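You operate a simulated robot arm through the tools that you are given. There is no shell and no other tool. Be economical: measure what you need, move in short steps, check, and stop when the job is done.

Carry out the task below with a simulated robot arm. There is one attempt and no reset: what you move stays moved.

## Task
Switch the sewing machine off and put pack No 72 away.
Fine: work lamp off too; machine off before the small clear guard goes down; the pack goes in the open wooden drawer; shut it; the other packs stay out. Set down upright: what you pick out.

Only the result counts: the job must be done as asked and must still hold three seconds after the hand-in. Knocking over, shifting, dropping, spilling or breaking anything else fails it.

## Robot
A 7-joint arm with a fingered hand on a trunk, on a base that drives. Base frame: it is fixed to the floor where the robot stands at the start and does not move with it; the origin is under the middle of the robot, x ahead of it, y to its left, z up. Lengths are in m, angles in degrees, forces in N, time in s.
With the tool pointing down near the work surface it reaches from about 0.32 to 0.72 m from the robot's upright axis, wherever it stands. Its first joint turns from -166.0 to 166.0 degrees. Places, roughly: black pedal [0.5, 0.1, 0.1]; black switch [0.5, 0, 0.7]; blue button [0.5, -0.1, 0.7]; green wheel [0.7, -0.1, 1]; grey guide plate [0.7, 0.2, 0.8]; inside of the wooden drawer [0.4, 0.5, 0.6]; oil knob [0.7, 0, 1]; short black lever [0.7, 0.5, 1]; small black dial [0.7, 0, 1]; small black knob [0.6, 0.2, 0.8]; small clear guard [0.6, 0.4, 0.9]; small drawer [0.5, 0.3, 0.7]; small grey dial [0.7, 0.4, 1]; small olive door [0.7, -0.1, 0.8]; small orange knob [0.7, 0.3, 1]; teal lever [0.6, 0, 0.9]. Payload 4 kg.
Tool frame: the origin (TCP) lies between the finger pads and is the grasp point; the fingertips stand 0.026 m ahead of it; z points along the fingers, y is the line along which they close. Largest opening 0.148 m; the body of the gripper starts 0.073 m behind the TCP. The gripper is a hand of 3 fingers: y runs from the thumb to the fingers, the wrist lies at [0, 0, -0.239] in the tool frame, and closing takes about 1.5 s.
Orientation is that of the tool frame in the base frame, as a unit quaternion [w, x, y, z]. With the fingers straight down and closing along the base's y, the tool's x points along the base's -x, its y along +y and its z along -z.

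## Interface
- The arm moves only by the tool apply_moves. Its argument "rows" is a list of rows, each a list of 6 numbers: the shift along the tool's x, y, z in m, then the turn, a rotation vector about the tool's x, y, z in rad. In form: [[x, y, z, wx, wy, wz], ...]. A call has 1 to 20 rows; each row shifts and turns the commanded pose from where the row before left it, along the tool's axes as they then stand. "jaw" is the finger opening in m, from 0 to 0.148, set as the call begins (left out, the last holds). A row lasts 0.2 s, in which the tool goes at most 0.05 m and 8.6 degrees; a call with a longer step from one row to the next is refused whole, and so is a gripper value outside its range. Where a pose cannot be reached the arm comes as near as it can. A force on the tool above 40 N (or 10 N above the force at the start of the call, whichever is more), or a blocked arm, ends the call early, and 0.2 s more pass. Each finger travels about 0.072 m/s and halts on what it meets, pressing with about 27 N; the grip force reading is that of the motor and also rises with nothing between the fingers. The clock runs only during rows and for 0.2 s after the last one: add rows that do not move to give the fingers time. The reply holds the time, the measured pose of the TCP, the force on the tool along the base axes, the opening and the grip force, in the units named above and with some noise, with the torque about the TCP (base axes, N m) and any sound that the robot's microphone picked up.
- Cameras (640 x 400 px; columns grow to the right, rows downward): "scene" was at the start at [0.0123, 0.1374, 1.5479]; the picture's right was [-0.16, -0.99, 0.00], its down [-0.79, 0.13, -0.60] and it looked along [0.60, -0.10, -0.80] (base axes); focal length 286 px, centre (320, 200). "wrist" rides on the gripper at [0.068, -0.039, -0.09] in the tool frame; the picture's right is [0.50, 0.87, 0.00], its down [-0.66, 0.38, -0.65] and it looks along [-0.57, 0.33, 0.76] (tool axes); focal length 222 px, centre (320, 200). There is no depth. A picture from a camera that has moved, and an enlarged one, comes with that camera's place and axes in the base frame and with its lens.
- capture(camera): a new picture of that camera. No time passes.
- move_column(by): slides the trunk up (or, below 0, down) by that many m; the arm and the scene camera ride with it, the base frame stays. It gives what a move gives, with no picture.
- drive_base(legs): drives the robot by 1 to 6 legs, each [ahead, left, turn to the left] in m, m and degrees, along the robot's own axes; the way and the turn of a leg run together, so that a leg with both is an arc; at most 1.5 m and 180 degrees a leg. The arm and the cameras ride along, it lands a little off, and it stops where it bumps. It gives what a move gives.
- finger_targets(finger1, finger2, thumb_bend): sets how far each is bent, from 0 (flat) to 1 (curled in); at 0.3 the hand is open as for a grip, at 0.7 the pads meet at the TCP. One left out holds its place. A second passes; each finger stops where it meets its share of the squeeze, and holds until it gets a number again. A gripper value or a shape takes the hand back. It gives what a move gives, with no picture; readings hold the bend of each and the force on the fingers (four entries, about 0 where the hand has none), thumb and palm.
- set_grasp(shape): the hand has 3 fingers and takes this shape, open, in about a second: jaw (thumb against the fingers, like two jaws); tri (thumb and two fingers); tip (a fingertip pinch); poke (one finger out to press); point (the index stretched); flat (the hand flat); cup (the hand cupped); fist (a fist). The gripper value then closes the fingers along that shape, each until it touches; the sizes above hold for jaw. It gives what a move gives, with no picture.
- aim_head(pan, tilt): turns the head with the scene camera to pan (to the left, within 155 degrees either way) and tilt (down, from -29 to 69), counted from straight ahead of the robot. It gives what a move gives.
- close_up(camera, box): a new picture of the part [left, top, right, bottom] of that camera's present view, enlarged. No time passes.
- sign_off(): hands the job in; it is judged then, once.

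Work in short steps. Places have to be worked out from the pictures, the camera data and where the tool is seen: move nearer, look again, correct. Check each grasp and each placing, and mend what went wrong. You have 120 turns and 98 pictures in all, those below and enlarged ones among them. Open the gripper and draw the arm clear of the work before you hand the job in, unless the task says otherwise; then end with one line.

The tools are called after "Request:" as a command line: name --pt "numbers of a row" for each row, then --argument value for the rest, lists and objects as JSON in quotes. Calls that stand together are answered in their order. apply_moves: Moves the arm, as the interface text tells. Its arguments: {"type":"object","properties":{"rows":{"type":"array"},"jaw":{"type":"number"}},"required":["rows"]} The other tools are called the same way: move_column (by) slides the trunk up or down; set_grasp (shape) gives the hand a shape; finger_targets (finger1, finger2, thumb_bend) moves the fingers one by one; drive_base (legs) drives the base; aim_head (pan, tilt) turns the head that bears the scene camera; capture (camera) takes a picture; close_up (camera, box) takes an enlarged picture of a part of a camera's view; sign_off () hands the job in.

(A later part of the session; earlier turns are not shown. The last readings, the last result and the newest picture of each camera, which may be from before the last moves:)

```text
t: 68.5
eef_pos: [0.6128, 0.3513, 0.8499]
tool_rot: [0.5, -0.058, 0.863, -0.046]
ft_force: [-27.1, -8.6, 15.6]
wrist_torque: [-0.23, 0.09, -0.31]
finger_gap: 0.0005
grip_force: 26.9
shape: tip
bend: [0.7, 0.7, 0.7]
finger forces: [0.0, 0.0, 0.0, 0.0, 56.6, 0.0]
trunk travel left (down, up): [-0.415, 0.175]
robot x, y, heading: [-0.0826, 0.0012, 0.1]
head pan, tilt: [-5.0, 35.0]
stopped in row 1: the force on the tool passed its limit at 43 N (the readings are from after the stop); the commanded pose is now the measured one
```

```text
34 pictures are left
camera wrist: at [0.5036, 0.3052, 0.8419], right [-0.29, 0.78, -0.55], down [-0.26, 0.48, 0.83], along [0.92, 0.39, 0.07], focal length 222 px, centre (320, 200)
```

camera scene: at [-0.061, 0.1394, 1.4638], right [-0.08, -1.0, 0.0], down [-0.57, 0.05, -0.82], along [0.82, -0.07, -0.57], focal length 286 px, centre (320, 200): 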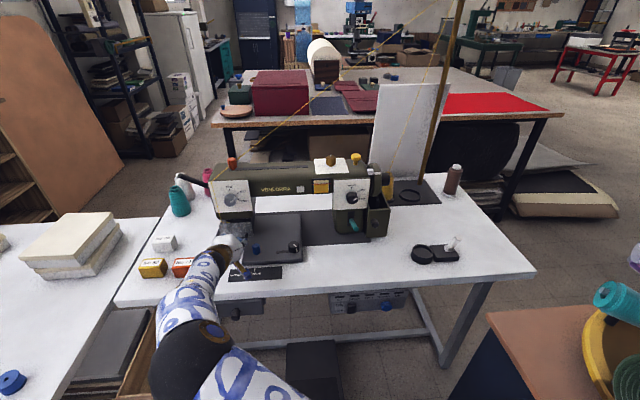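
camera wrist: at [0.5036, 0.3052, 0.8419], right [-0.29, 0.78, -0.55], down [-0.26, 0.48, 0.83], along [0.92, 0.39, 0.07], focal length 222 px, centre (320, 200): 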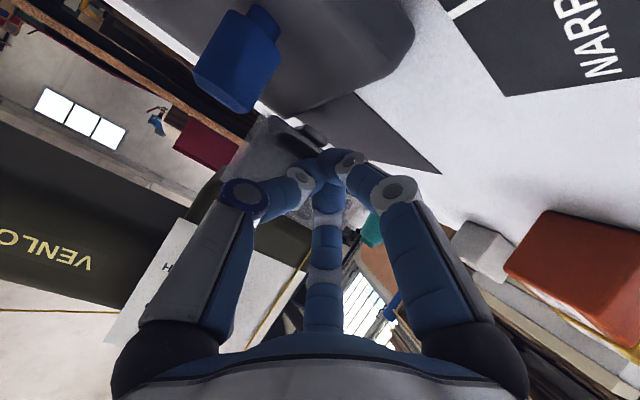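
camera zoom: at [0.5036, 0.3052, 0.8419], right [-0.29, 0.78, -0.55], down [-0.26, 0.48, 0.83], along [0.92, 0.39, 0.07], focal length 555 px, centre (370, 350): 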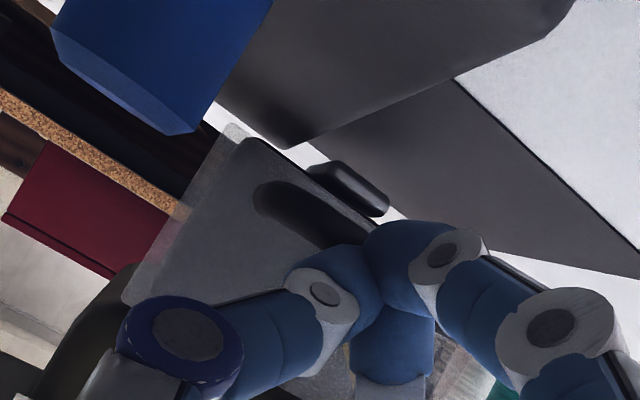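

A row was a hair too long; I resend with smaller rows.

Request:
apply_moves --pt "0.0098 0.001 -0.0174 0 0 0" --pt "0.0196 0.002 -0.0348 0 0 0" --pt "0.0196 0.002 -0.0348 0 0 0" --pt "0.0196 0.002 -0.0348 0 0 0" --pt "-0.039 -0.006 -0.0225 0 0 0" --pt "-0.039 -0.006 -0.0225 0 0 0" --pt "-0.039 -0.006 -0.0225 0 0 0" --pt "0 0 0 0 0.131 0" --pt "0 0 0 0 0.131 0" --pt "0 0 0 0 0.131 0" --pt "0 0 0 0 0.131 0" --pt "0 0 0 0 0.131 0" --pt "0 0 0 0 0.131 0" --pt "0 0 0 0 0.131 0" --pt "0 0 0 0 0.13 0"

Request:
set_grasp --shape "jaw"

Request:
capture --camera "scene"

Request:
capture --camera "wrist"

```text
t: 71.7
eef_pos: [0.4624, 0.3439, 0.9839]
tool_rot: [-0.003, -0.028, 0.997, -0.069]
ft_force: [-0.5, -0.3, -0.3]
wrist_torque: [0.05, -0.01, 0.0]
finger_gap: 0.0003
grip_force: 27.6
shape: tip
bend: [0.7, 0.7, 0.7]
finger forces: [0.1, 0.0, 0.1, 0.1, 0.0, 0.1]
out of reach, approached as far as the arm can: row 15
trunk travel left (down, up): [-0.415, 0.175]
robot x, y, heading: [-0.0838, 0.003, 0.2]
head pan, tilt: [-5.0, 35.0]
```

```text
t: 72.5
eef_pos: [0.4638, 0.3443, 0.9833]
tool_rot: [0.0, -0.026, 0.997, -0.069]
ft_force: [-0.7, 0.2, -0.1]
wrist_torque: [0.03, 0.0, 0.02]
finger_gap: 0.1479
grip_force: 0.1
shape: jaw
bend: [0.3, 0.3, 0.3]
finger forces: [0.1, 0.0, 0.0, 0.1, 0.1, 0.1]
trunk travel left (down, up): [-0.415, 0.175]
robot x, y, heading: [-0.0815, -0.0031, 0.2]
head pan, tilt: [-5.0, 35.0]
```

```text
33 pictures are left
camera scene: at [-0.0555, 0.1414, 1.4635], right [-0.08, -1.0, 0.0], down [-0.57, 0.05, -0.82], along [0.82, -0.07, -0.57], focal length 286 px, centre (320, 200)
```

scene: 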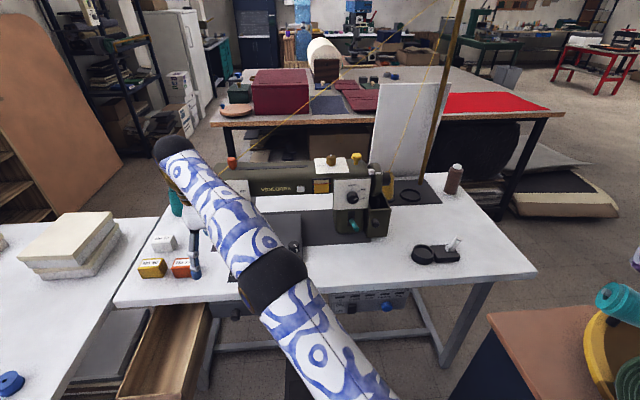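

```text
32 pictures are left
camera wrist: at [0.3987, 0.3143, 1.0792], right [-0.55, 0.83, -0.12], down [0.63, 0.5, 0.59], along [0.55, 0.25, -0.8], focal length 222 px, centre (320, 200)
```

wrist: 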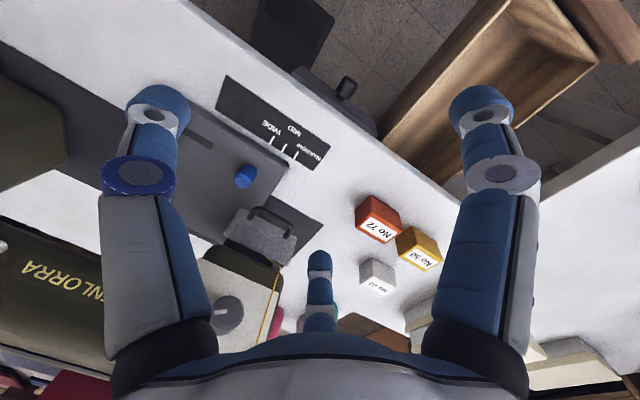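

The hand is open. I level the tool and turn it 90° about its axis so the fingers close along base x (clear of the yellow pack and suited to the narrow drawer), and move over the orange pack.

Request:
apply_moves --pt "0 0 0 -0.138 0 0.05" --pt "0 0 0 0 0 -0.143" --pt "0 0 0 0 0 -0.143" --pt "0 0 0 0 0 -0.143" --pt "0 0 0 0 0 -0.143" --pt "0 0 0 0 0 -0.143" --pt "0 0 0 0 0 -0.143" --pt "0 0 0 0 0 -0.143" --pt "0 0 0 0 0 -0.143" --pt "0 0 0 0 0 -0.143" --pt "0 0 0 0 0 -0.143" --pt "0 0 0 0 0 -0.141"

Request:
capture --camera "wrist"

```text
t: 75.2
eef_pos: [0.4634, 0.3426, 0.9842]
tool_rot: [0.001, 0.709, -0.705, 0.0]
ft_force: [-0.2, -0.2, -0.5]
wrist_torque: [0.0, -0.04, -0.01]
finger_gap: 0.148
grip_force: 0.1
shape: jaw
bend: [0.3, 0.3, 0.3]
finger forces: [0.0, 0.1, 0.0, 0.1, 0.1, 0.0]
trunk travel left (down, up): [-0.415, 0.175]
robot x, y, heading: [-0.0831, -0.0015, 0.2]
head pan, tilt: [-5.0, 35.0]
```

```text
31 pictures are left
camera wrist: at [0.5038, 0.276, 1.0742], right [-0.86, -0.5, 0.0], down [-0.38, 0.65, 0.65], along [-0.33, 0.56, -0.76], focal length 222 px, centre (320, 200)
```

wrist: 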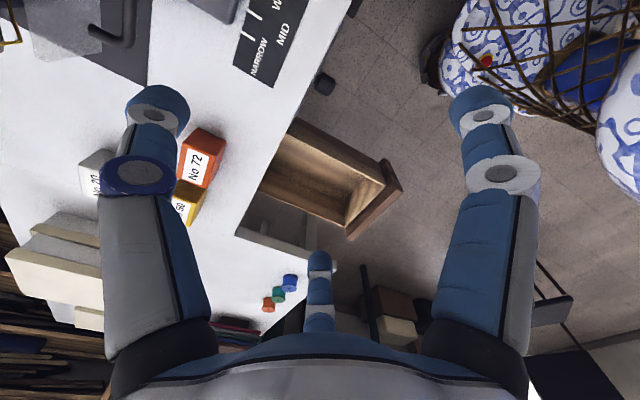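

Triangulating from two views puts the pack's top centre near [0.567,0.495,0.825]. I move above it, fingertips at z≈0.90.

Request:
apply_moves --pt "-0.038 -0.026 0.0125 0 0 0" --pt "-0.038 -0.026 0.0125 0 0 0" --pt "-0.038 -0.026 0.0125 0 0 0" --pt "-0.038 -0.026 0.0125 0 0 0"

Request:
capture --camera "wrist"

Request:
close_up --camera "scene" --box '[110, 180, 260, 290]'

```text
t: 76.2
eef_pos: [0.4798, 0.3958, 0.9192]
tool_rot: [0.001, 0.708, -0.706, -0.002]
ft_force: [0.1, 0.7, -0.1]
wrist_torque: [0.02, 0.01, -0.01]
finger_gap: 0.1478
grip_force: 0.2
shape: jaw
bend: [0.3, 0.3, 0.3]
finger forces: [0.0, 0.1, 0.1, 0.0, 0.0, 0.0]
out of reach, approached as far as the arm can: row 1, 2, 3, 4
trunk travel left (down, up): [-0.415, 0.175]
robot x, y, heading: [-0.0823, 0.0007, 0.3]
head pan, tilt: [-5.0, 35.0]
```

```text
30 pictures are left
camera wrist: at [0.5191, 0.3289, 1.01], right [-0.86, -0.5, 0.0], down [-0.38, 0.65, 0.65], along [-0.33, 0.56, -0.76], focal length 222 px, centre (320, 200)
```

wrist: 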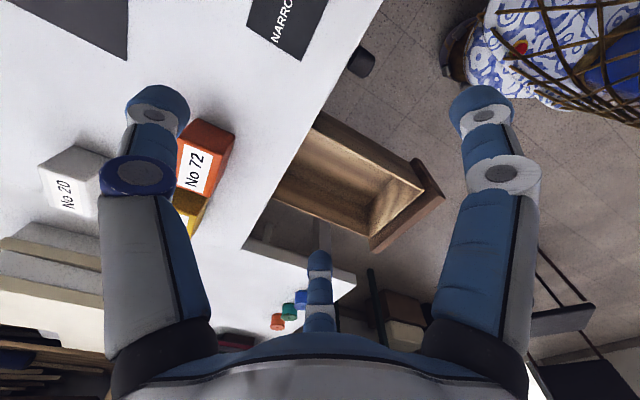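

```text
3.64 times, centred on (185, 235) of scene
camera zoom: at [-0.0557, 0.1409, 1.4635], right [-0.08, -1.0, 0.0], down [-0.57, 0.05, -0.82], along [0.82, -0.07, -0.57], focal length 1042 px, centre (811, 73)
```

zoom: 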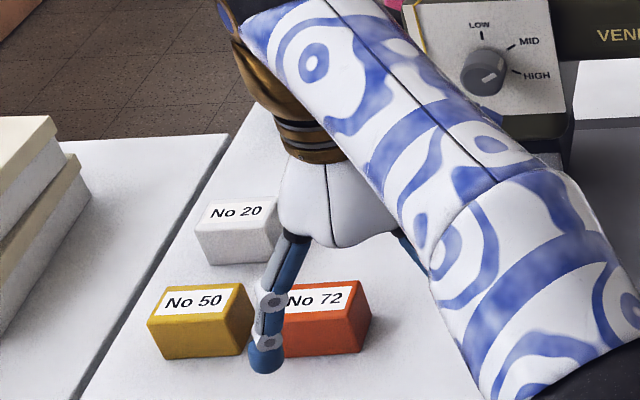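

The pack is beyond reach from here. I raise the trunk 0.1 m and drive 0.25 m to the left for a better stand.

Request:
move_column --by 0.1

Request:
drive_base --legs '[[0, 0.25, 0]]'

Request:
capture --camera "wrist"

```text
t: 77.5
eef_pos: [0.4793, 0.3957, 1.0199]
tool_rot: [0.0, 0.709, -0.705, -0.001]
ft_force: [0.2, -0.9, 0.8]
wrist_torque: [0.01, -0.01, 0.0]
finger_gap: 0.1476
grip_force: 0.1
shape: jaw
bend: [0.3, 0.3, 0.3]
finger forces: [0.1, 0.0, 0.1, 0.0, 0.0, 0.1]
trunk travel left (down, up): [-0.515, 0.075]
robot x, y, heading: [-0.0811, -0.0015, 0.2]
head pan, tilt: [-5.0, 35.0]
```

```text
t: 79.3
eef_pos: [0.4826, 0.6466, 1.0191]
tool_rot: [-0.001, -0.707, 0.707, -0.001]
ft_force: [0.0, 0.2, -0.3]
wrist_torque: [0.01, -0.02, -0.01]
finger_gap: 0.1477
grip_force: 0.1
shape: jaw
bend: [0.3, 0.3, 0.3]
finger forces: [0.0, 0.0, 0.0, 0.0, 0.0, 0.0]
trunk travel left (down, up): [-0.515, 0.075]
robot x, y, heading: [-0.0813, 0.2504, -0.1]
head pan, tilt: [-5.0, 35.0]
```

```text
28 pictures are left
camera wrist: at [0.5206, 0.5794, 1.11], right [-0.87, -0.5, 0.0], down [-0.38, 0.66, 0.65], along [-0.33, 0.57, -0.76], focal length 222 px, centre (320, 200)
```

wrist: 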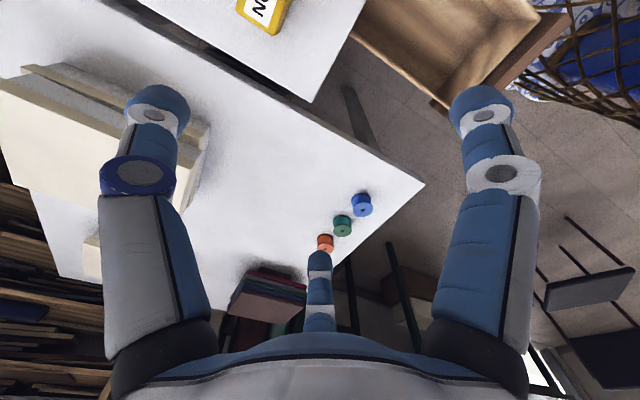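

Now move over the pack from this stand.

Request:
apply_moves --pt "0.038 -0.021 0.01 0 0 0" --pt "0.038 -0.021 0.01 0 0 0" --pt "0.038 -0.021 0.01 0 0 0" --pt "0.038 -0.021 0.01 0 0 0" --pt "0 0 0 0 0 0"

Request:
capture --camera "wrist"

Request:
aim_head --pan 3 --tilt 48

Request:
capture --camera "scene"

```text
t: 80.5
eef_pos: [0.5746, 0.499, 0.9811]
tool_rot: [0.001, 0.707, -0.707, -0.001]
ft_force: [1.3, -0.6, 0.5]
wrist_torque: [0.03, -0.02, 0.04]
finger_gap: 0.1481
grip_force: 0.1
shape: jaw
bend: [0.3, 0.3, 0.3]
finger forces: [0.1, 0.1, 0.0, 0.1, 0.0, 0.0]
out of reach, approached as far as the arm can: row 1, 2
trunk travel left (down, up): [-0.515, 0.075]
robot x, y, heading: [-0.079, 0.2574, 0.2]
head pan, tilt: [-5.0, 35.0]
```

```text
27 pictures are left
camera wrist: at [0.6142, 0.4318, 1.0722], right [-0.87, -0.5, 0.0], down [-0.38, 0.66, 0.65], along [-0.33, 0.57, -0.76], focal length 222 px, centre (320, 200)
```

wrist: 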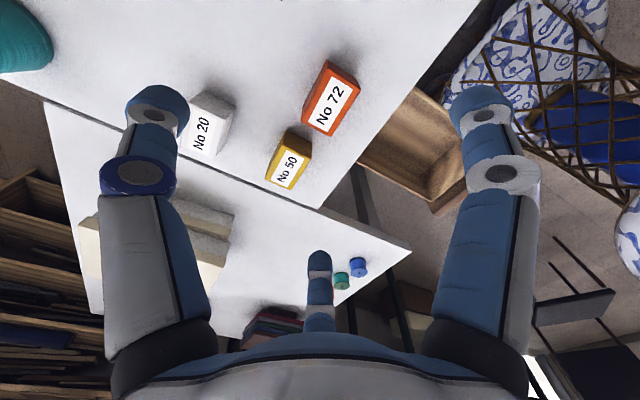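

```text
t: 81.3
eef_pos: [0.5744, 0.5001, 0.982]
tool_rot: [0.0, -0.707, 0.708, 0.0]
ft_force: [-1.1, -0.6, 0.5]
wrist_torque: [0.02, -0.01, -0.02]
finger_gap: 0.1481
grip_force: 0.1
shape: jaw
bend: [0.3, 0.3, 0.3]
finger forces: [0.1, 0.1, 0.1, 0.0, 0.0, 0.0]
trunk travel left (down, up): [-0.515, 0.075]
robot x, y, heading: [-0.0817, 0.2506, -0.2]
head pan, tilt: [3.0, 48.0]
```

```text
26 pictures are left
camera scene: at [-0.064, 0.4058, 1.5445], right [0.05, -1.0, 0.0], down [-0.74, -0.04, -0.67], along [0.67, 0.03, -0.74], focal length 286 px, centre (320, 200)
```

scene: 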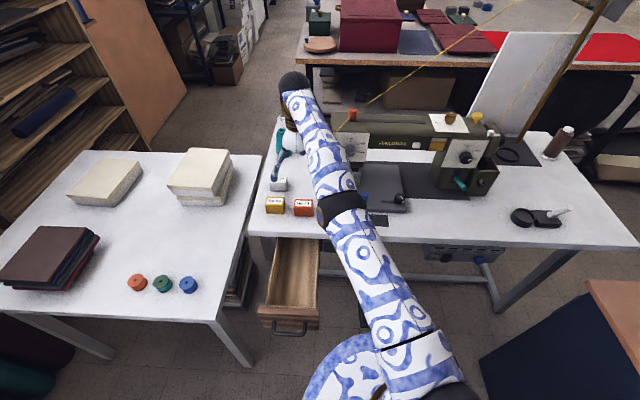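

Pack 72: centre ≈ [0.565,0.496], top z≈0.81, table z≈0.765, short side along x. I descend to TCP z≈0.86 and check.

Request:
apply_moves --pt "0.0013 0.003 0.04 0 0 0" --pt "0.0013 0.003 0.04 0 0 0" --pt "0.0013 0.003 0.04 0 0 0" --pt "0 0 0 0 0 0"

Request:
capture --camera "wrist"

Request:
close_up --camera "scene" --box '[240, 110, 360, 240]'

```text
t: 82.3
eef_pos: [0.5883, 0.5032, 0.864]
tool_rot: [-0.002, -0.707, 0.708, 0.001]
ft_force: [0.1, 0.6, 0.6]
wrist_torque: [0.0, 0.01, -0.03]
finger_gap: 0.148
grip_force: 0.1
shape: jaw
bend: [0.3, 0.3, 0.3]
finger forces: [0.0, 0.0, 0.1, 0.0, 0.0, 0.0]
out of reach, approached as far as the arm can: row 1, 2, 3
trunk travel left (down, up): [-0.515, 0.075]
robot x, y, heading: [-0.0803, 0.2534, -0.2]
head pan, tilt: [3.0, 48.0]
```

```text
25 pictures are left
camera wrist: at [0.628, 0.4362, 0.9555], right [-0.87, -0.5, 0.0], down [-0.38, 0.66, 0.65], along [-0.33, 0.57, -0.76], focal length 222 px, centre (320, 200)
```

wrist: 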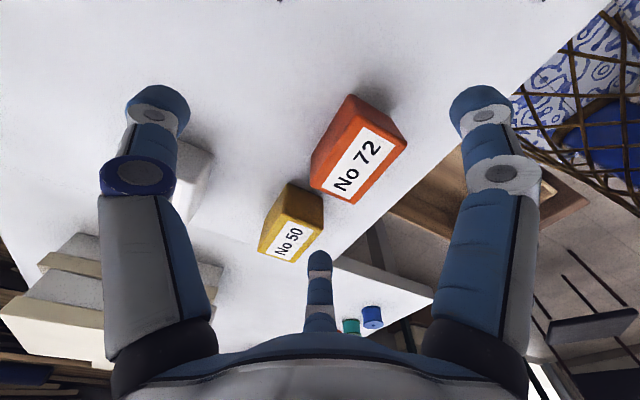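

```text
3.08 times, centred on (300, 175) of scene
camera zoom: at [-0.0639, 0.4059, 1.5444], right [0.05, -1.0, 0.0], down [-0.74, -0.04, -0.67], along [0.67, 0.03, -0.74], focal length 882 px, centre (382, 277)
```

zoom: 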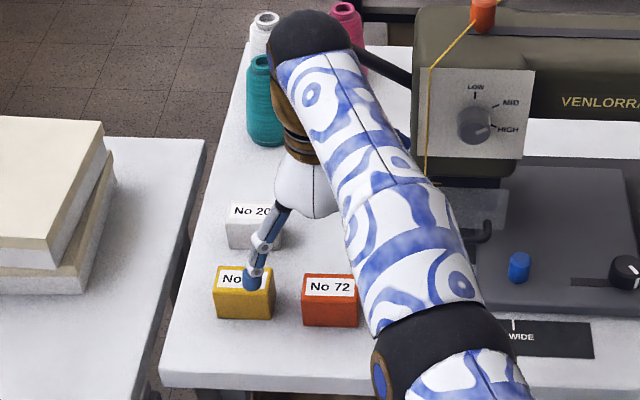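

The arm is at its reach edge with the trunk this high. I lift the hand, lower the trunk, and re-position over the pack ([0.560,0.498]).

Request:
apply_moves --pt "0 0.01 -0.04 0 0 0" --pt "0 0.01 -0.04 0 0 0" --pt "0 0 -0.04 0 0 0"

Request:
move_column --by -0.1

```text
t: 83.1
eef_pos: [0.5743, 0.5066, 0.9843]
tool_rot: [-0.001, -0.707, 0.707, -0.001]
ft_force: [-0.4, -0.1, 0.5]
wrist_torque: [0.01, 0.01, 0.02]
finger_gap: 0.1476
grip_force: 0.1
shape: jaw
bend: [0.3, 0.3, 0.3]
finger forces: [0.1, 0.0, 0.1, 0.1, 0.0, 0.0]
out of reach, approached as far as the arm can: row 1, 2, 3
trunk travel left (down, up): [-0.515, 0.075]
robot x, y, heading: [-0.0819, 0.2542, -0.1]
head pan, tilt: [3.0, 48.0]
```

```text
t: 84.4
eef_pos: [0.5733, 0.507, 0.885]
tool_rot: [0.0, -0.707, 0.708, 0.001]
ft_force: [0.4, -0.3, 0.1]
wrist_torque: [0.02, 0.04, 0.04]
finger_gap: 0.148
grip_force: 0.0
shape: jaw
bend: [0.3, 0.3, 0.3]
finger forces: [0.1, 0.1, 0.0, 0.0, 0.1, 0.0]
trunk travel left (down, up): [-0.415, 0.175]
robot x, y, heading: [-0.083, 0.2506, -0.3]
head pan, tilt: [3.0, 48.0]
```

Request:
apply_moves --pt "0.009 0.013 0 0 0 0" --pt "0 0 0 0 0 0"

```text
t: 85.0
eef_pos: [0.5706, 0.5014, 0.8871]
tool_rot: [-0.001, -0.707, 0.707, 0.0]
ft_force: [0.2, -0.7, 0.3]
wrist_torque: [-0.02, 0.0, 0.0]
finger_gap: 0.1482
grip_force: 0.0
shape: jaw
bend: [0.3, 0.3, 0.3]
finger forces: [0.0, 0.0, 0.1, 0.0, 0.1, 0.1]
out of reach, approached as far as the arm can: row 1
trunk travel left (down, up): [-0.415, 0.175]
robot x, y, heading: [-0.0813, 0.2533, -0.0]
head pan, tilt: [3.0, 48.0]
```

A wrist limit binds from this stand; standing more to the right with the arm reaching left would ease it. I move the hand back and up, then drive to about [0.05, 0.05].

Request:
apply_moves --pt "-0.015 0.03 -0.03 0 0 0" --pt "-0.015 0.035 -0.025 0 0 0" --pt "-0.015 0.037 -0.022 0 0 0" --pt "-0.015 0.037 -0.022 0 0 0" --pt "-0.015 0.037 -0.022 0 0 0" --pt "-0.015 0.037 -0.022 0 0 0"

Request:
drive_base --legs '[[0, -0.2, 0], [0.12, 0, 0]]'

Request:
capture --camera "scene"

```text
t: 86.4
eef_pos: [0.4292, 0.6271, 1.0495]
tool_rot: [-0.004, -0.707, 0.707, -0.001]
ft_force: [-0.2, 0.8, 0.5]
wrist_torque: [-0.02, 0.0, 0.01]
finger_gap: 0.1481
grip_force: 0.0
shape: jaw
bend: [0.3, 0.3, 0.3]
finger forces: [0.0, 0.0, 0.0, 0.0, 0.0, 0.0]
out of reach, approached as far as the arm can: row 1, 2, 3, 4, 5, 6
trunk travel left (down, up): [-0.415, 0.175]
robot x, y, heading: [-0.0795, 0.2516, -0.3]
head pan, tilt: [3.0, 48.0]
```

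```text
t: 88.8
eef_pos: [0.5483, 0.4268, 1.0481]
tool_rot: [0.004, 0.707, -0.707, 0.0]
ft_force: [-0.3, -0.6, -0.1]
wrist_torque: [0.01, 0.01, 0.02]
finger_gap: 0.1481
grip_force: 0.0
shape: jaw
bend: [0.3, 0.3, 0.3]
finger forces: [0.0, 0.0, 0.0, 0.1, 0.0, 0.0]
trunk travel left (down, up): [-0.415, 0.175]
robot x, y, heading: [0.0381, 0.0527, 0.1]
head pan, tilt: [3.0, 48.0]
```

```text
23 pictures are left
camera scene: at [0.0555, 0.2061, 1.4444], right [0.05, -1.0, 0.0], down [-0.74, -0.04, -0.67], along [0.67, 0.03, -0.74], focal length 286 px, centre (320, 200)
```

scene: 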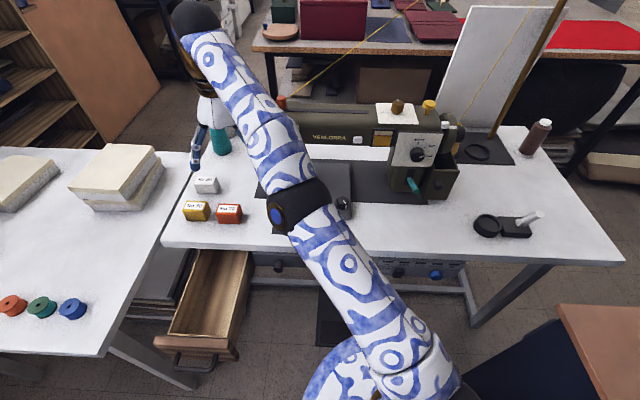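

Now move over the pack and descend to TCP z≈0.90.

Request:
apply_moves --pt "-0.018 -0.003 0.0375 0 0 0" --pt "-0.018 -0.003 0.0375 0 0 0" --pt "-0.018 -0.003 0.0375 0 0 0" --pt "-0.018 -0.003 0.0375 0 0 0" --pt "0 0 0 0 0 0"

Request:
capture --camera "wrist"

```text
t: 90.0
eef_pos: [0.5595, 0.4937, 0.9075]
tool_rot: [0.004, 0.707, -0.707, 0.0]
ft_force: [-0.2, 1.1, 0.1]
wrist_torque: [-0.04, 0.01, 0.0]
finger_gap: 0.1479
grip_force: 0.1
shape: jaw
bend: [0.3, 0.3, 0.3]
finger forces: [0.0, 0.0, 0.0, 0.0, 0.0, 0.0]
out of reach, approached as far as the arm can: row 1
trunk travel left (down, up): [-0.415, 0.175]
robot x, y, heading: [0.0372, 0.0537, 0.0]
head pan, tilt: [3.0, 48.0]
```

```text
22 pictures are left
camera wrist: at [0.5995, 0.4264, 1.0007], right [-0.87, -0.5, 0.01], down [-0.37, 0.66, 0.65], along [-0.33, 0.56, -0.76], focal length 222 px, centre (320, 200)
```

wrist: 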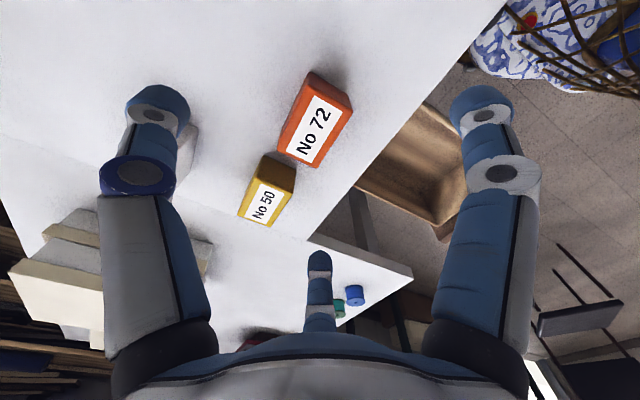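

Aligned: pack label centre reads [0.560,0.500]. I descend to TCP z≈0.803 around the pack.

Request:
apply_moves --pt "-0.003 0 0.035 0 0 0" --pt "-0.002 0 0.035 0 0 0" --pt "0 0 0.02 0 0 0" --pt "0 0 0.014 0 0 0" --pt "0 0 0 0 0 0"

Request:
capture --camera "wrist"

Request:
close_up --camera "scene" --box '[150, 130, 290, 250]'

```text
t: 91.2
eef_pos: [0.5688, 0.5082, 0.8062]
tool_rot: [-0.003, -0.707, 0.708, 0.0]
ft_force: [0.5, -0.4, 2.5]
wrist_torque: [0.05, -0.11, 0.01]
finger_gap: 0.1481
grip_force: 0.0
shape: jaw
bend: [0.3, 0.3, 0.3]
finger forces: [0.2, 1.0, 0.1, 0.1, 1.4, 0.0]
out of reach, approached as far as the arm can: row 1, 2, 3
trunk travel left (down, up): [-0.415, 0.175]
robot x, y, heading: [0.0354, 0.0538, 0.1]
head pan, tilt: [3.0, 48.0]
```

```text
21 pictures are left
camera wrist: at [0.6091, 0.4418, 0.8961], right [-0.87, -0.5, 0.01], down [-0.37, 0.66, 0.65], along [-0.33, 0.56, -0.76], focal length 222 px, centre (320, 200)
```

wrist: 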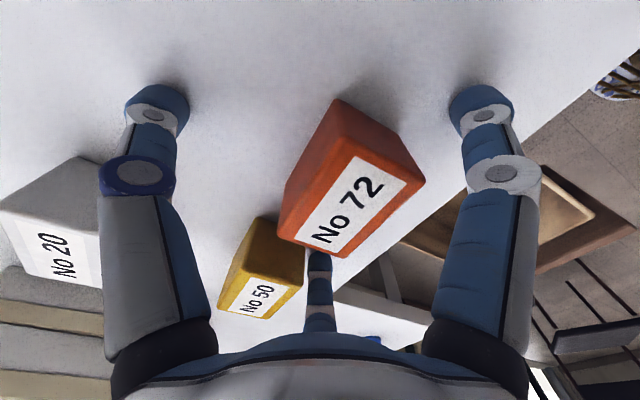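

```text
3.33 times, centred on (220, 190) of scene
camera zoom: at [0.0551, 0.2059, 1.4445], right [0.05, -1.0, 0.0], down [-0.74, -0.04, -0.67], along [0.67, 0.03, -0.74], focal length 955 px, centre (653, 233)
```

zoom: 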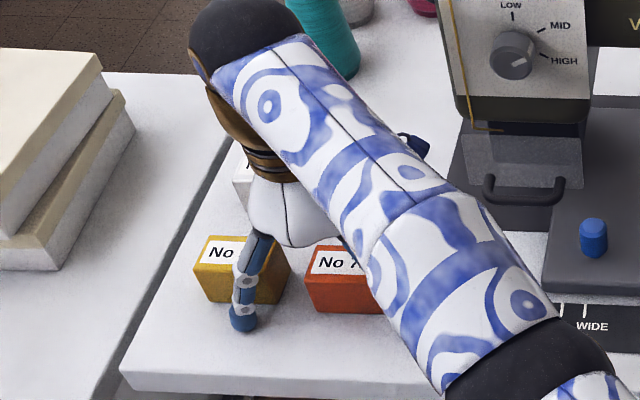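

The tips just touch the table (z≈0.78), and I see the two fingers are splayed so that one sits in front of the yellow pack and would brush it when closing. I lift, and turn the hand back so the thumb faces −y and the fingers straddle the pack in x, away from the yellow one.

Request:
apply_moves --pt "0 0 -0.03 0 0 0" --pt "0 0 -0.04 0 0 0" --pt "0 0 -0.04 0 0 0" --pt "0 0 -0.03 0 0 0" --pt "0 0 0 0 0 0.143" --pt "0 0 0 0 0 0.143" --pt "0 0 0 0 0 0.143" --pt "0 0 0 0 0 0.143" --pt "0 0 0 0 0 0.143" --pt "0 0 0 0 0 0.143" --pt "0 0 0 0 0 0.143" --pt "0 0 0 0 0 0.143" --pt "0 0 0 0 0 0.143" --pt "0 0 0 0 0 0.143" --pt "0 0 0 0 0 0.141"

Request:
apply_moves --pt "0 0 0 0 0 0" --pt "0 0 0 0 0 0" --pt "0 0 0 0 0 0" --pt "0 0 0 0 0 0" --pt "0 0 0 0 0 0" --pt "0 0 0 0 0 0" --jaw 0.05

Request:
capture --camera "wrist"

```text
t: 94.4
eef_pos: [0.5508, 0.4924, 0.9397]
tool_rot: [-0.002, 0.001, 1.0, -0.003]
ft_force: [0.7, 0.3, 0.0]
wrist_torque: [0.0, 0.0, 0.01]
finger_gap: 0.1478
grip_force: 0.0
shape: jaw
bend: [0.3, 0.3, 0.3]
finger forces: [0.0, 0.1, 0.0, 0.0, 0.0, 0.0]
out of reach, approached as far as the arm can: row 2, 3, 4
trunk travel left (down, up): [-0.415, 0.175]
robot x, y, heading: [0.0392, 0.0527, 0.1]
head pan, tilt: [3.0, 48.0]
```

```text
t: 95.8
eef_pos: [0.5504, 0.4924, 0.9394]
tool_rot: [-0.001, 0.0, 1.0, -0.002]
ft_force: [0.3, 0.4, -0.1]
wrist_torque: [-0.03, 0.03, 0.0]
finger_gap: 0.0507
grip_force: 0.0
shape: jaw
bend: [0.77, 0.77, 0.7]
finger forces: [0.0, 0.1, 0.0, 0.0, 0.1, 0.1]
trunk travel left (down, up): [-0.415, 0.175]
robot x, y, heading: [0.0377, 0.0543, -0.3]
head pan, tilt: [3.0, 48.0]
```

```text
19 pictures are left
camera wrist: at [0.4835, 0.4539, 1.0314], right [-0.5, 0.87, 0.0], down [0.66, 0.38, 0.65], along [0.56, 0.32, -0.76], focal length 222 px, centre (320, 200)
```

wrist: 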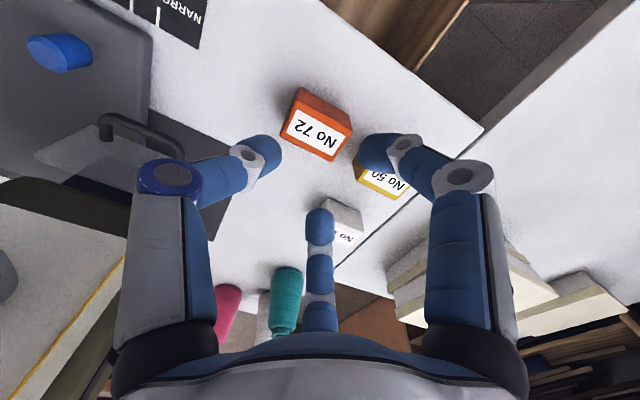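

At 0.05 opening the tips form a neat triangle (thumb at −y, fingers at ±x). I set the opening to 0.09 and come down to just above the pack at [0.564,0.491].

Request:
apply_moves --pt "0 0 0 0 0 0" --pt "0 0 0 0 0 0" --pt "0 0 0 0 0 0" --pt "-0.0065 -0.001 0.035 0 0 0" --pt "-0.0065 -0.001 0.035 0 0 0" --pt "0 0 0 0 0 0" --jaw 0.09

Request:
capture --camera "wrist"

```text
t: 97.2
eef_pos: [0.5698, 0.4931, 0.8701]
tool_rot: [-0.003, 0.0, 1.0, -0.003]
ft_force: [0.2, -0.3, 0.3]
wrist_torque: [-0.02, 0.01, 0.01]
finger_gap: 0.0895
grip_force: 0.1
shape: jaw
bend: [0.32, 0.32, 0.7]
finger forces: [0.0, 0.0, 0.0, 0.0, 0.0, 0.1]
out of reach, approached as far as the arm can: row 4, 5
trunk travel left (down, up): [-0.415, 0.175]
robot x, y, heading: [0.0358, 0.0517, 0.2]
head pan, tilt: [3.0, 48.0]
```

```text
18 pictures are left
camera wrist: at [0.5031, 0.4555, 0.9628], right [-0.5, 0.87, 0.0], down [0.66, 0.38, 0.65], along [0.56, 0.32, -0.76], focal length 222 px, centre (320, 200)
```

wrist: 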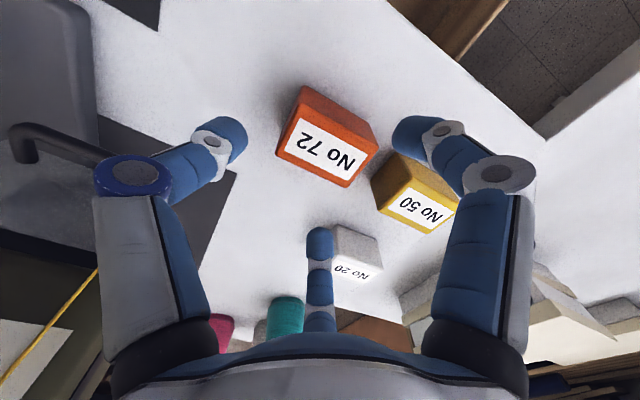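

Pack reads [0.571,0.497] with the TCP at [0.570,0.493], and the finger paths clear the other packs. I descend to TCP z≈0.812.

Request:
apply_moves --pt "0 0.001 0.02 0 0 0" --pt "0 0.001 0.02 0 0 0" --pt "0 0 0.018 0 0 0" --pt "0 0 0 0 0 0"

Request:
capture --camera "wrist"

```text
t: 98.2
eef_pos: [0.5752, 0.5002, 0.8143]
tool_rot: [-0.003, 0.001, 1.0, -0.003]
ft_force: [-0.1, 0.5, -0.1]
wrist_torque: [0.04, 0.01, -0.01]
finger_gap: 0.0894
grip_force: 0.0
shape: jaw
bend: [0.32, 0.32, 0.7]
finger forces: [0.0, 0.1, 0.0, 0.1, 0.1, 0.0]
out of reach, approached as far as the arm can: row 1, 2
trunk travel left (down, up): [-0.415, 0.175]
robot x, y, heading: [0.0394, 0.0525, -0.3]
head pan, tilt: [3.0, 48.0]
```

```text
17 pictures are left
camera wrist: at [0.5086, 0.4625, 0.9063], right [-0.5, 0.87, 0.0], down [0.66, 0.38, 0.65], along [0.56, 0.32, -0.76], focal length 222 px, centre (320, 200)
```

wrist: 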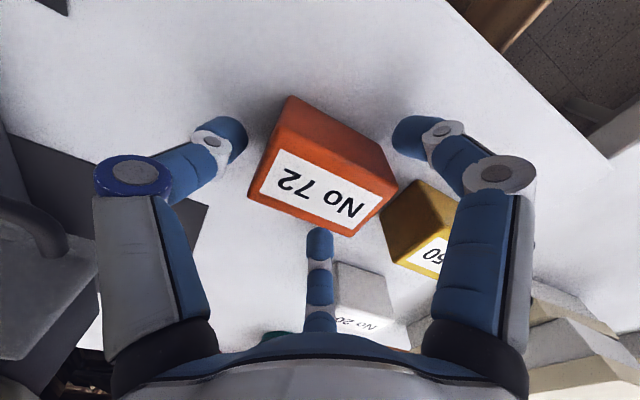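

All three digits surround the pack. I shift 7 mm toward −x to centre, then close.

Request:
apply_moves --pt "0.008 -0.003 0 0 0 0" --pt "0 0 0 0 0 0"

Request:
apply_moves --pt "0 0 0 0 0 0" --pt "0 0 0 0 0 0" --pt "0 0 0 0 0 0" --pt "0 0 0 0 0 0" --pt "0 0 0 0 0 0" --pt "0 0 0 0 0 0" --pt "0 0 0 0 0 0" --jaw 0.0

Request:
capture --camera "wrist"

```text
t: 98.8
eef_pos: [0.5725, 0.5039, 0.8166]
tool_rot: [-0.004, 0.0, 1.0, -0.004]
ft_force: [-0.2, 0.4, 0.0]
wrist_torque: [0.01, 0.03, 0.03]
finger_gap: 0.0895
grip_force: 0.1
shape: jaw
bend: [0.32, 0.32, 0.7]
finger forces: [0.0, 0.0, 0.1, 0.1, 0.1, 0.0]
out of reach, approached as far as the arm can: row 1
trunk travel left (down, up): [-0.415, 0.175]
robot x, y, heading: [0.0399, 0.053, -0.2]
head pan, tilt: [3.0, 48.0]
```

```text
t: 100.4
eef_pos: [0.5715, 0.5044, 0.8165]
tool_rot: [-0.003, 0.0, 1.0, -0.003]
ft_force: [0.2, 0.3, 0.4]
wrist_torque: [-0.02, 0.02, -0.01]
finger_gap: 0.0425
grip_force: 26.7
shape: jaw
bend: [0.77, 0.77, 0.7]
finger forces: [23.1, 19.8, 0.0, 0.0, 23.4, 0.0]
trunk travel left (down, up): [-0.415, 0.175]
robot x, y, heading: [0.0354, 0.0557, -0.2]
head pan, tilt: [3.0, 48.0]
```

```text
16 pictures are left
camera wrist: at [0.5054, 0.4655, 0.9079], right [-0.5, 0.87, 0.0], down [0.66, 0.38, 0.65], along [0.56, 0.32, -0.76], focal length 222 px, centre (320, 200)
```

wrist: 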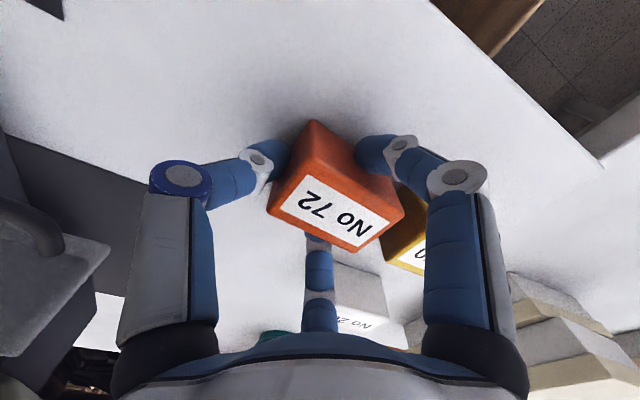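

All three digits hold the pack (~20 N each). I lift straight up with the trunk.

Request:
move_column --by 0.12

Request:
capture --camera "scene"

Request:
capture --camera "wrist"

```text
t: 101.9
eef_pos: [0.5725, 0.5028, 0.9369]
tool_rot: [-0.004, 0.0, 1.0, -0.003]
ft_force: [0.7, -0.2, -0.3]
wrist_torque: [0.03, -0.01, 0.02]
finger_gap: 0.0426
grip_force: 26.7
shape: jaw
bend: [0.77, 0.77, 0.7]
finger forces: [23.1, 19.9, 0.0, 0.1, 23.5, 0.1]
trunk travel left (down, up): [-0.535, 0.055]
robot x, y, heading: [0.0391, 0.0526, -0.0]
head pan, tilt: [3.0, 48.0]
```

```text
15 pictures are left
camera scene: at [0.0555, 0.2062, 1.5644], right [0.05, -1.0, 0.0], down [-0.74, -0.04, -0.67], along [0.67, 0.03, -0.74], focal length 286 px, centre (320, 200)
```

scene: 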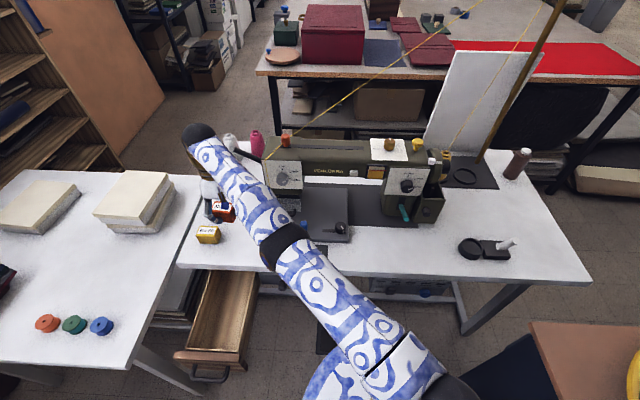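

```text
14 pictures are left
camera wrist: at [0.5055, 0.4656, 1.0277], right [-0.5, 0.87, 0.0], down [0.66, 0.38, 0.65], along [0.56, 0.32, -0.76], focal length 222 px, centre (320, 200)
```

wrist: 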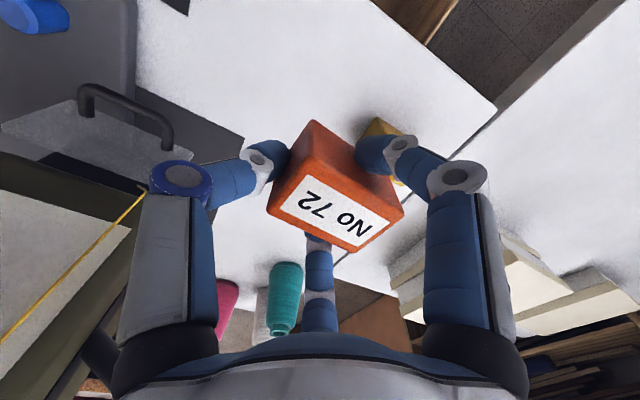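

The pack is held level and the yellow one stands undisturbed. The drawer's interior spans roughly x 0.265–0.465, y 0.43–0.575, rim z≈0.728; I carry the pack over to [0.36,0.51].

Request:
apply_moves --pt "0.0425 0.0014 0 0 0 0" --pt "0.0425 0.0014 0 0 0 0" --pt "0.0425 0.0014 0 0 0 0" --pt "0.0425 0.0014 0 0 0 0" --pt "0.0425 0.0014 0 0 0 0" --pt "0 0 0 0 0 0"

Request:
capture --camera "wrist"

Request:
capture --camera "scene"

```text
t: 103.3
eef_pos: [0.4366, 0.6099, 0.9537]
tool_rot: [-0.004, 0.0, 1.0, -0.005]
ft_force: [-0.1, -0.3, 0.0]
wrist_torque: [-0.04, 0.01, 0.01]
finger_gap: 0.0424
grip_force: 27.4
shape: jaw
bend: [0.77, 0.77, 0.7]
finger forces: [22.9, 19.9, 0.0, 0.1, 23.5, 0.0]
out of reach, approached as far as the arm can: row 1, 2, 3, 4, 5
trunk travel left (down, up): [-0.535, 0.055]
robot x, y, heading: [0.0397, 0.0565, -0.0]
head pan, tilt: [3.0, 48.0]
```

```text
13 pictures are left
camera wrist: at [0.3697, 0.572, 1.0452], right [-0.5, 0.87, 0.0], down [0.66, 0.38, 0.64], along [0.56, 0.32, -0.76], focal length 222 px, centre (320, 200)
```

wrist: 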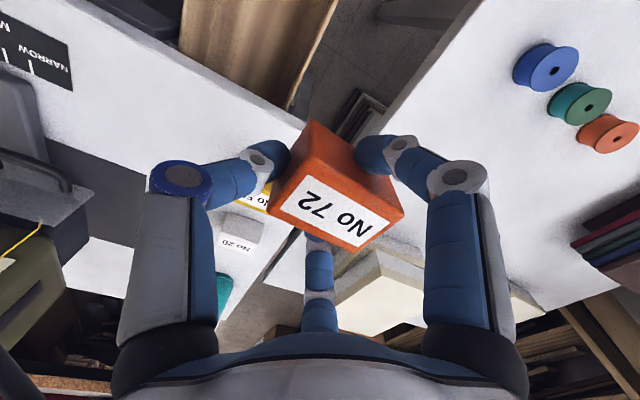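

```text
12 pictures are left
camera scene: at [0.0552, 0.2063, 1.5644], right [0.05, -1.0, 0.0], down [-0.74, -0.04, -0.67], along [0.67, 0.03, -0.74], focal length 286 px, centre (320, 200)
```

scene: 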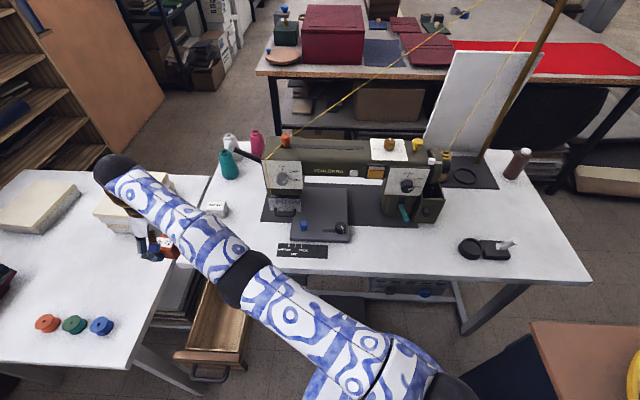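

The arm can't come inward because the trunk is too high relative to the hand. I raise the hand relative to the trunk first, then move in; afterwards the trunk will do the lowering.

Request:
apply_moves --pt "0 0 -0.04 0 0 0" --pt "0 0 -0.04 0 0 0" --pt "0 0 -0.04 0 0 0" --pt "0 0 -0.04 0 0 0" --pt "0 0 -0.04 0 0 0" --pt "0 0 0 0 0 0"

Request:
apply_moves --pt "0.019 -0.025 0 0 0 0" --pt "0.019 -0.025 0 0 0 0" --pt "0.019 -0.025 0 0 0 0" --pt "0.019 -0.025 0 0 0 0" --pt "0 0 0 0 0 0"

```text
t: 104.7
eef_pos: [0.4154, 0.5589, 1.1395]
tool_rot: [-0.003, 0.0, 1.0, -0.005]
ft_force: [0.3, -0.9, -0.4]
wrist_torque: [-0.01, 0.01, 0.01]
finger_gap: 0.0422
grip_force: 27.1
shape: jaw
bend: [0.77, 0.77, 0.7]
finger forces: [23.0, 19.9, 0.0, 0.1, 23.1, 0.0]
out of reach, approached as far as the arm can: row 1, 2, 3, 4, 5
trunk travel left (down, up): [-0.535, 0.055]
robot x, y, heading: [0.0357, 0.054, 0.1]
head pan, tilt: [3.0, 48.0]
```

```text
t: 105.9
eef_pos: [0.4008, 0.5586, 1.16]
tool_rot: [-0.004, 0.001, 1.0, -0.004]
ft_force: [0.2, 0.5, -0.7]
wrist_torque: [0.02, 0.0, 0.01]
finger_gap: 0.0422
grip_force: 26.5
shape: jaw
bend: [0.77, 0.77, 0.7]
finger forces: [23.0, 19.8, 0.0, 0.0, 23.1, 0.0]
out of reach, approached as far as the arm can: row 1, 2, 3, 4
trunk travel left (down, up): [-0.535, 0.055]
robot x, y, heading: [0.0394, 0.055, -0.0]
head pan, tilt: [3.0, 48.0]
```

The arm posture is stuck at this radius, but the base can do the positioning: I drive by (−0.04, −0.05) to put the hand above the drawer.

Request:
drive_base --legs '[[-0.045, -0.05, 0]]'

Request:
move_column --by -0.3

Request:
capture --camera "wrist"

Request:
capture --camera "scene"

```text
t: 106.9
eef_pos: [0.3547, 0.5086, 1.1615]
tool_rot: [-0.003, -0.001, 1.0, -0.003]
ft_force: [-0.5, -0.1, -0.4]
wrist_torque: [0.04, -0.03, -0.02]
finger_gap: 0.042
grip_force: 26.7
shape: jaw
bend: [0.77, 0.77, 0.7]
finger forces: [23.0, 19.9, 0.1, 0.0, 23.1, 0.0]
trunk travel left (down, up): [-0.535, 0.055]
robot x, y, heading: [-0.0094, 0.005, -0.2]
head pan, tilt: [3.0, 48.0]
```

```text
t: 109.9
eef_pos: [0.3566, 0.509, 0.8614]
tool_rot: [-0.003, -0.001, 1.0, -0.004]
ft_force: [-0.1, 0.0, 0.4]
wrist_torque: [-0.01, 0.03, 0.06]
finger_gap: 0.0419
grip_force: 27.2
shape: jaw
bend: [0.77, 0.77, 0.7]
finger forces: [23.1, 19.9, 0.0, 0.0, 23.0, 0.0]
trunk travel left (down, up): [-0.235, 0.355]
robot x, y, heading: [-0.0083, 0.004, 0.2]
head pan, tilt: [3.0, 48.0]
```

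```text
11 pictures are left
camera wrist: at [0.2896, 0.4706, 0.9525], right [-0.5, 0.87, 0.0], down [0.66, 0.38, 0.65], along [0.56, 0.32, -0.76], focal length 222 px, centre (320, 200)
```

wrist: 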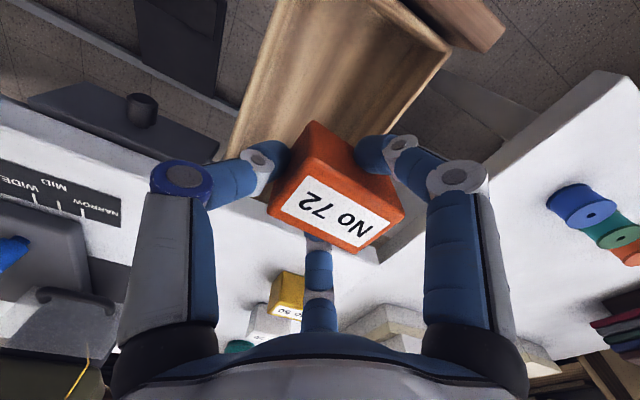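

```text
10 pictures are left
camera scene: at [0.0104, 0.1564, 1.2645], right [0.05, -1.0, 0.0], down [-0.74, -0.04, -0.67], along [0.67, 0.03, -0.74], focal length 286 px, centre (320, 200)
```

scene: 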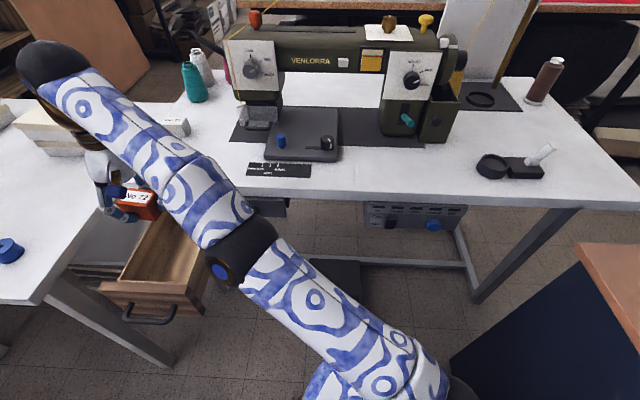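

The drawer interior runs y≈0.445–0.58; the thumb knuckle would be tight, so I drive 2 cm left and then lower with the trunk in stages.

Request:
drive_base --legs '[[0, 0.02, 0]]'

Request:
move_column --by -0.13

Request:
capture --camera "wrist"

```text
t: 110.7
eef_pos: [0.3561, 0.5276, 0.8608]
tool_rot: [-0.004, -0.001, 1.0, -0.003]
ft_force: [0.8, 0.0, -0.5]
wrist_torque: [0.04, -0.01, 0.02]
finger_gap: 0.0419
grip_force: 27.0
shape: jaw
bend: [0.77, 0.77, 0.7]
finger forces: [22.9, 19.9, 0.0, 0.0, 23.1, 0.1]
trunk travel left (down, up): [-0.235, 0.355]
robot x, y, heading: [-0.0063, 0.0238, 0.1]
head pan, tilt: [3.0, 48.0]
```

```text
t: 112.3
eef_pos: [0.3561, 0.5289, 0.7314]
tool_rot: [-0.004, -0.002, 1.0, -0.004]
ft_force: [-0.4, 0.2, -0.4]
wrist_torque: [-0.02, 0.0, -0.01]
finger_gap: 0.042
grip_force: 26.6
shape: jaw
bend: [0.77, 0.77, 0.7]
finger forces: [23.0, 19.8, 0.0, 0.0, 23.1, 0.1]
trunk travel left (down, up): [-0.105, 0.485]
robot x, y, heading: [-0.0053, 0.0238, -0.0]
head pan, tilt: [3.0, 48.0]
```

```text
9 pictures are left
camera wrist: at [0.2895, 0.4907, 0.8225], right [-0.5, 0.87, 0.0], down [0.66, 0.38, 0.65], along [0.56, 0.32, -0.76], focal length 222 px, centre (320, 200)
```

wrist: 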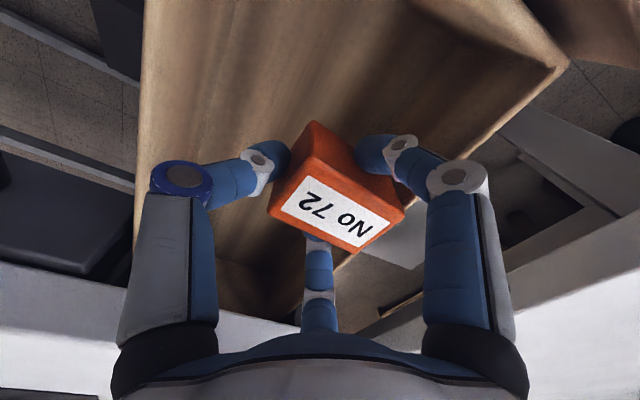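

The pack is inside the drawer's outline. I lower on in small steps, watching the force.

Request:
move_column --by -0.035

Request:
move_column --by -0.01

Request:
move_column --by -0.007

```text
t: 113.1
eef_pos: [0.3562, 0.5289, 0.6966]
tool_rot: [-0.003, -0.001, 1.0, -0.004]
ft_force: [-0.9, 0.0, -0.4]
wrist_torque: [-0.01, -0.03, -0.01]
finger_gap: 0.0418
grip_force: 27.3
shape: jaw
bend: [0.77, 0.77, 0.7]
finger forces: [23.0, 19.9, 0.1, 0.0, 23.1, 0.0]
trunk travel left (down, up): [-0.07, 0.52]
robot x, y, heading: [-0.0074, 0.0257, 0.3]
head pan, tilt: [3.0, 48.0]
```

```text
t: 113.7
eef_pos: [0.3569, 0.5275, 0.6869]
tool_rot: [-0.003, 0.0, 1.0, -0.003]
ft_force: [0.0, -0.7, -0.3]
wrist_torque: [-0.03, 0.01, 0.01]
finger_gap: 0.042
grip_force: 26.8
shape: jaw
bend: [0.77, 0.77, 0.7]
finger forces: [23.1, 19.8, 0.0, 0.1, 23.0, 0.0]
trunk travel left (down, up): [-0.06, 0.53]
robot x, y, heading: [-0.0101, 0.0222, 0.1]
head pan, tilt: [3.0, 48.0]
```

```text
t: 114.2
eef_pos: [0.3566, 0.5285, 0.68]
tool_rot: [-0.004, -0.001, 1.0, -0.003]
ft_force: [0.6, 0.1, -0.9]
wrist_torque: [-0.03, -0.02, -0.01]
finger_gap: 0.0418
grip_force: 26.9
shape: jaw
bend: [0.77, 0.77, 0.7]
finger forces: [23.1, 19.9, 0.0, 0.0, 23.1, 0.0]
trunk travel left (down, up): [-0.053, 0.537]
robot x, y, heading: [-0.0091, 0.0245, 0.1]
head pan, tilt: [3.0, 48.0]
```

No contact yet; continue downward in small steps.

Request:
move_column --by -0.008

Request:
capture --camera "scene"

```text
t: 114.8
eef_pos: [0.3555, 0.5289, 0.6728]
tool_rot: [-0.002, 0.0, 1.0, -0.001]
ft_force: [0.5, 0.9, 18.4]
wrist_torque: [0.05, 0.01, 0.02]
finger_gap: 0.0429
grip_force: 26.8
shape: jaw
bend: [0.77, 0.77, 0.69]
finger forces: [25.8, 22.4, 0.1, 0.0, 25.4, 0.1]
trunk travel left (down, up): [-0.045, 0.545]
robot x, y, heading: [-0.0091, 0.0235, -0.0]
head pan, tilt: [3.0, 48.0]
```

```text
8 pictures are left
camera scene: at [0.0097, 0.1755, 1.0749], right [0.05, -1.0, 0.0], down [-0.74, -0.04, -0.67], along [0.67, 0.04, -0.74], focal length 286 px, centre (320, 200)
```

scene: 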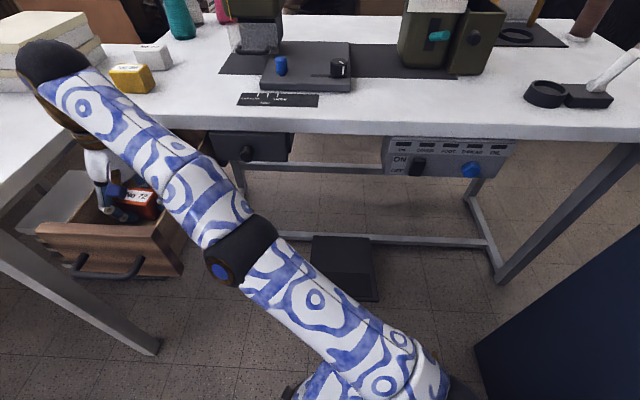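

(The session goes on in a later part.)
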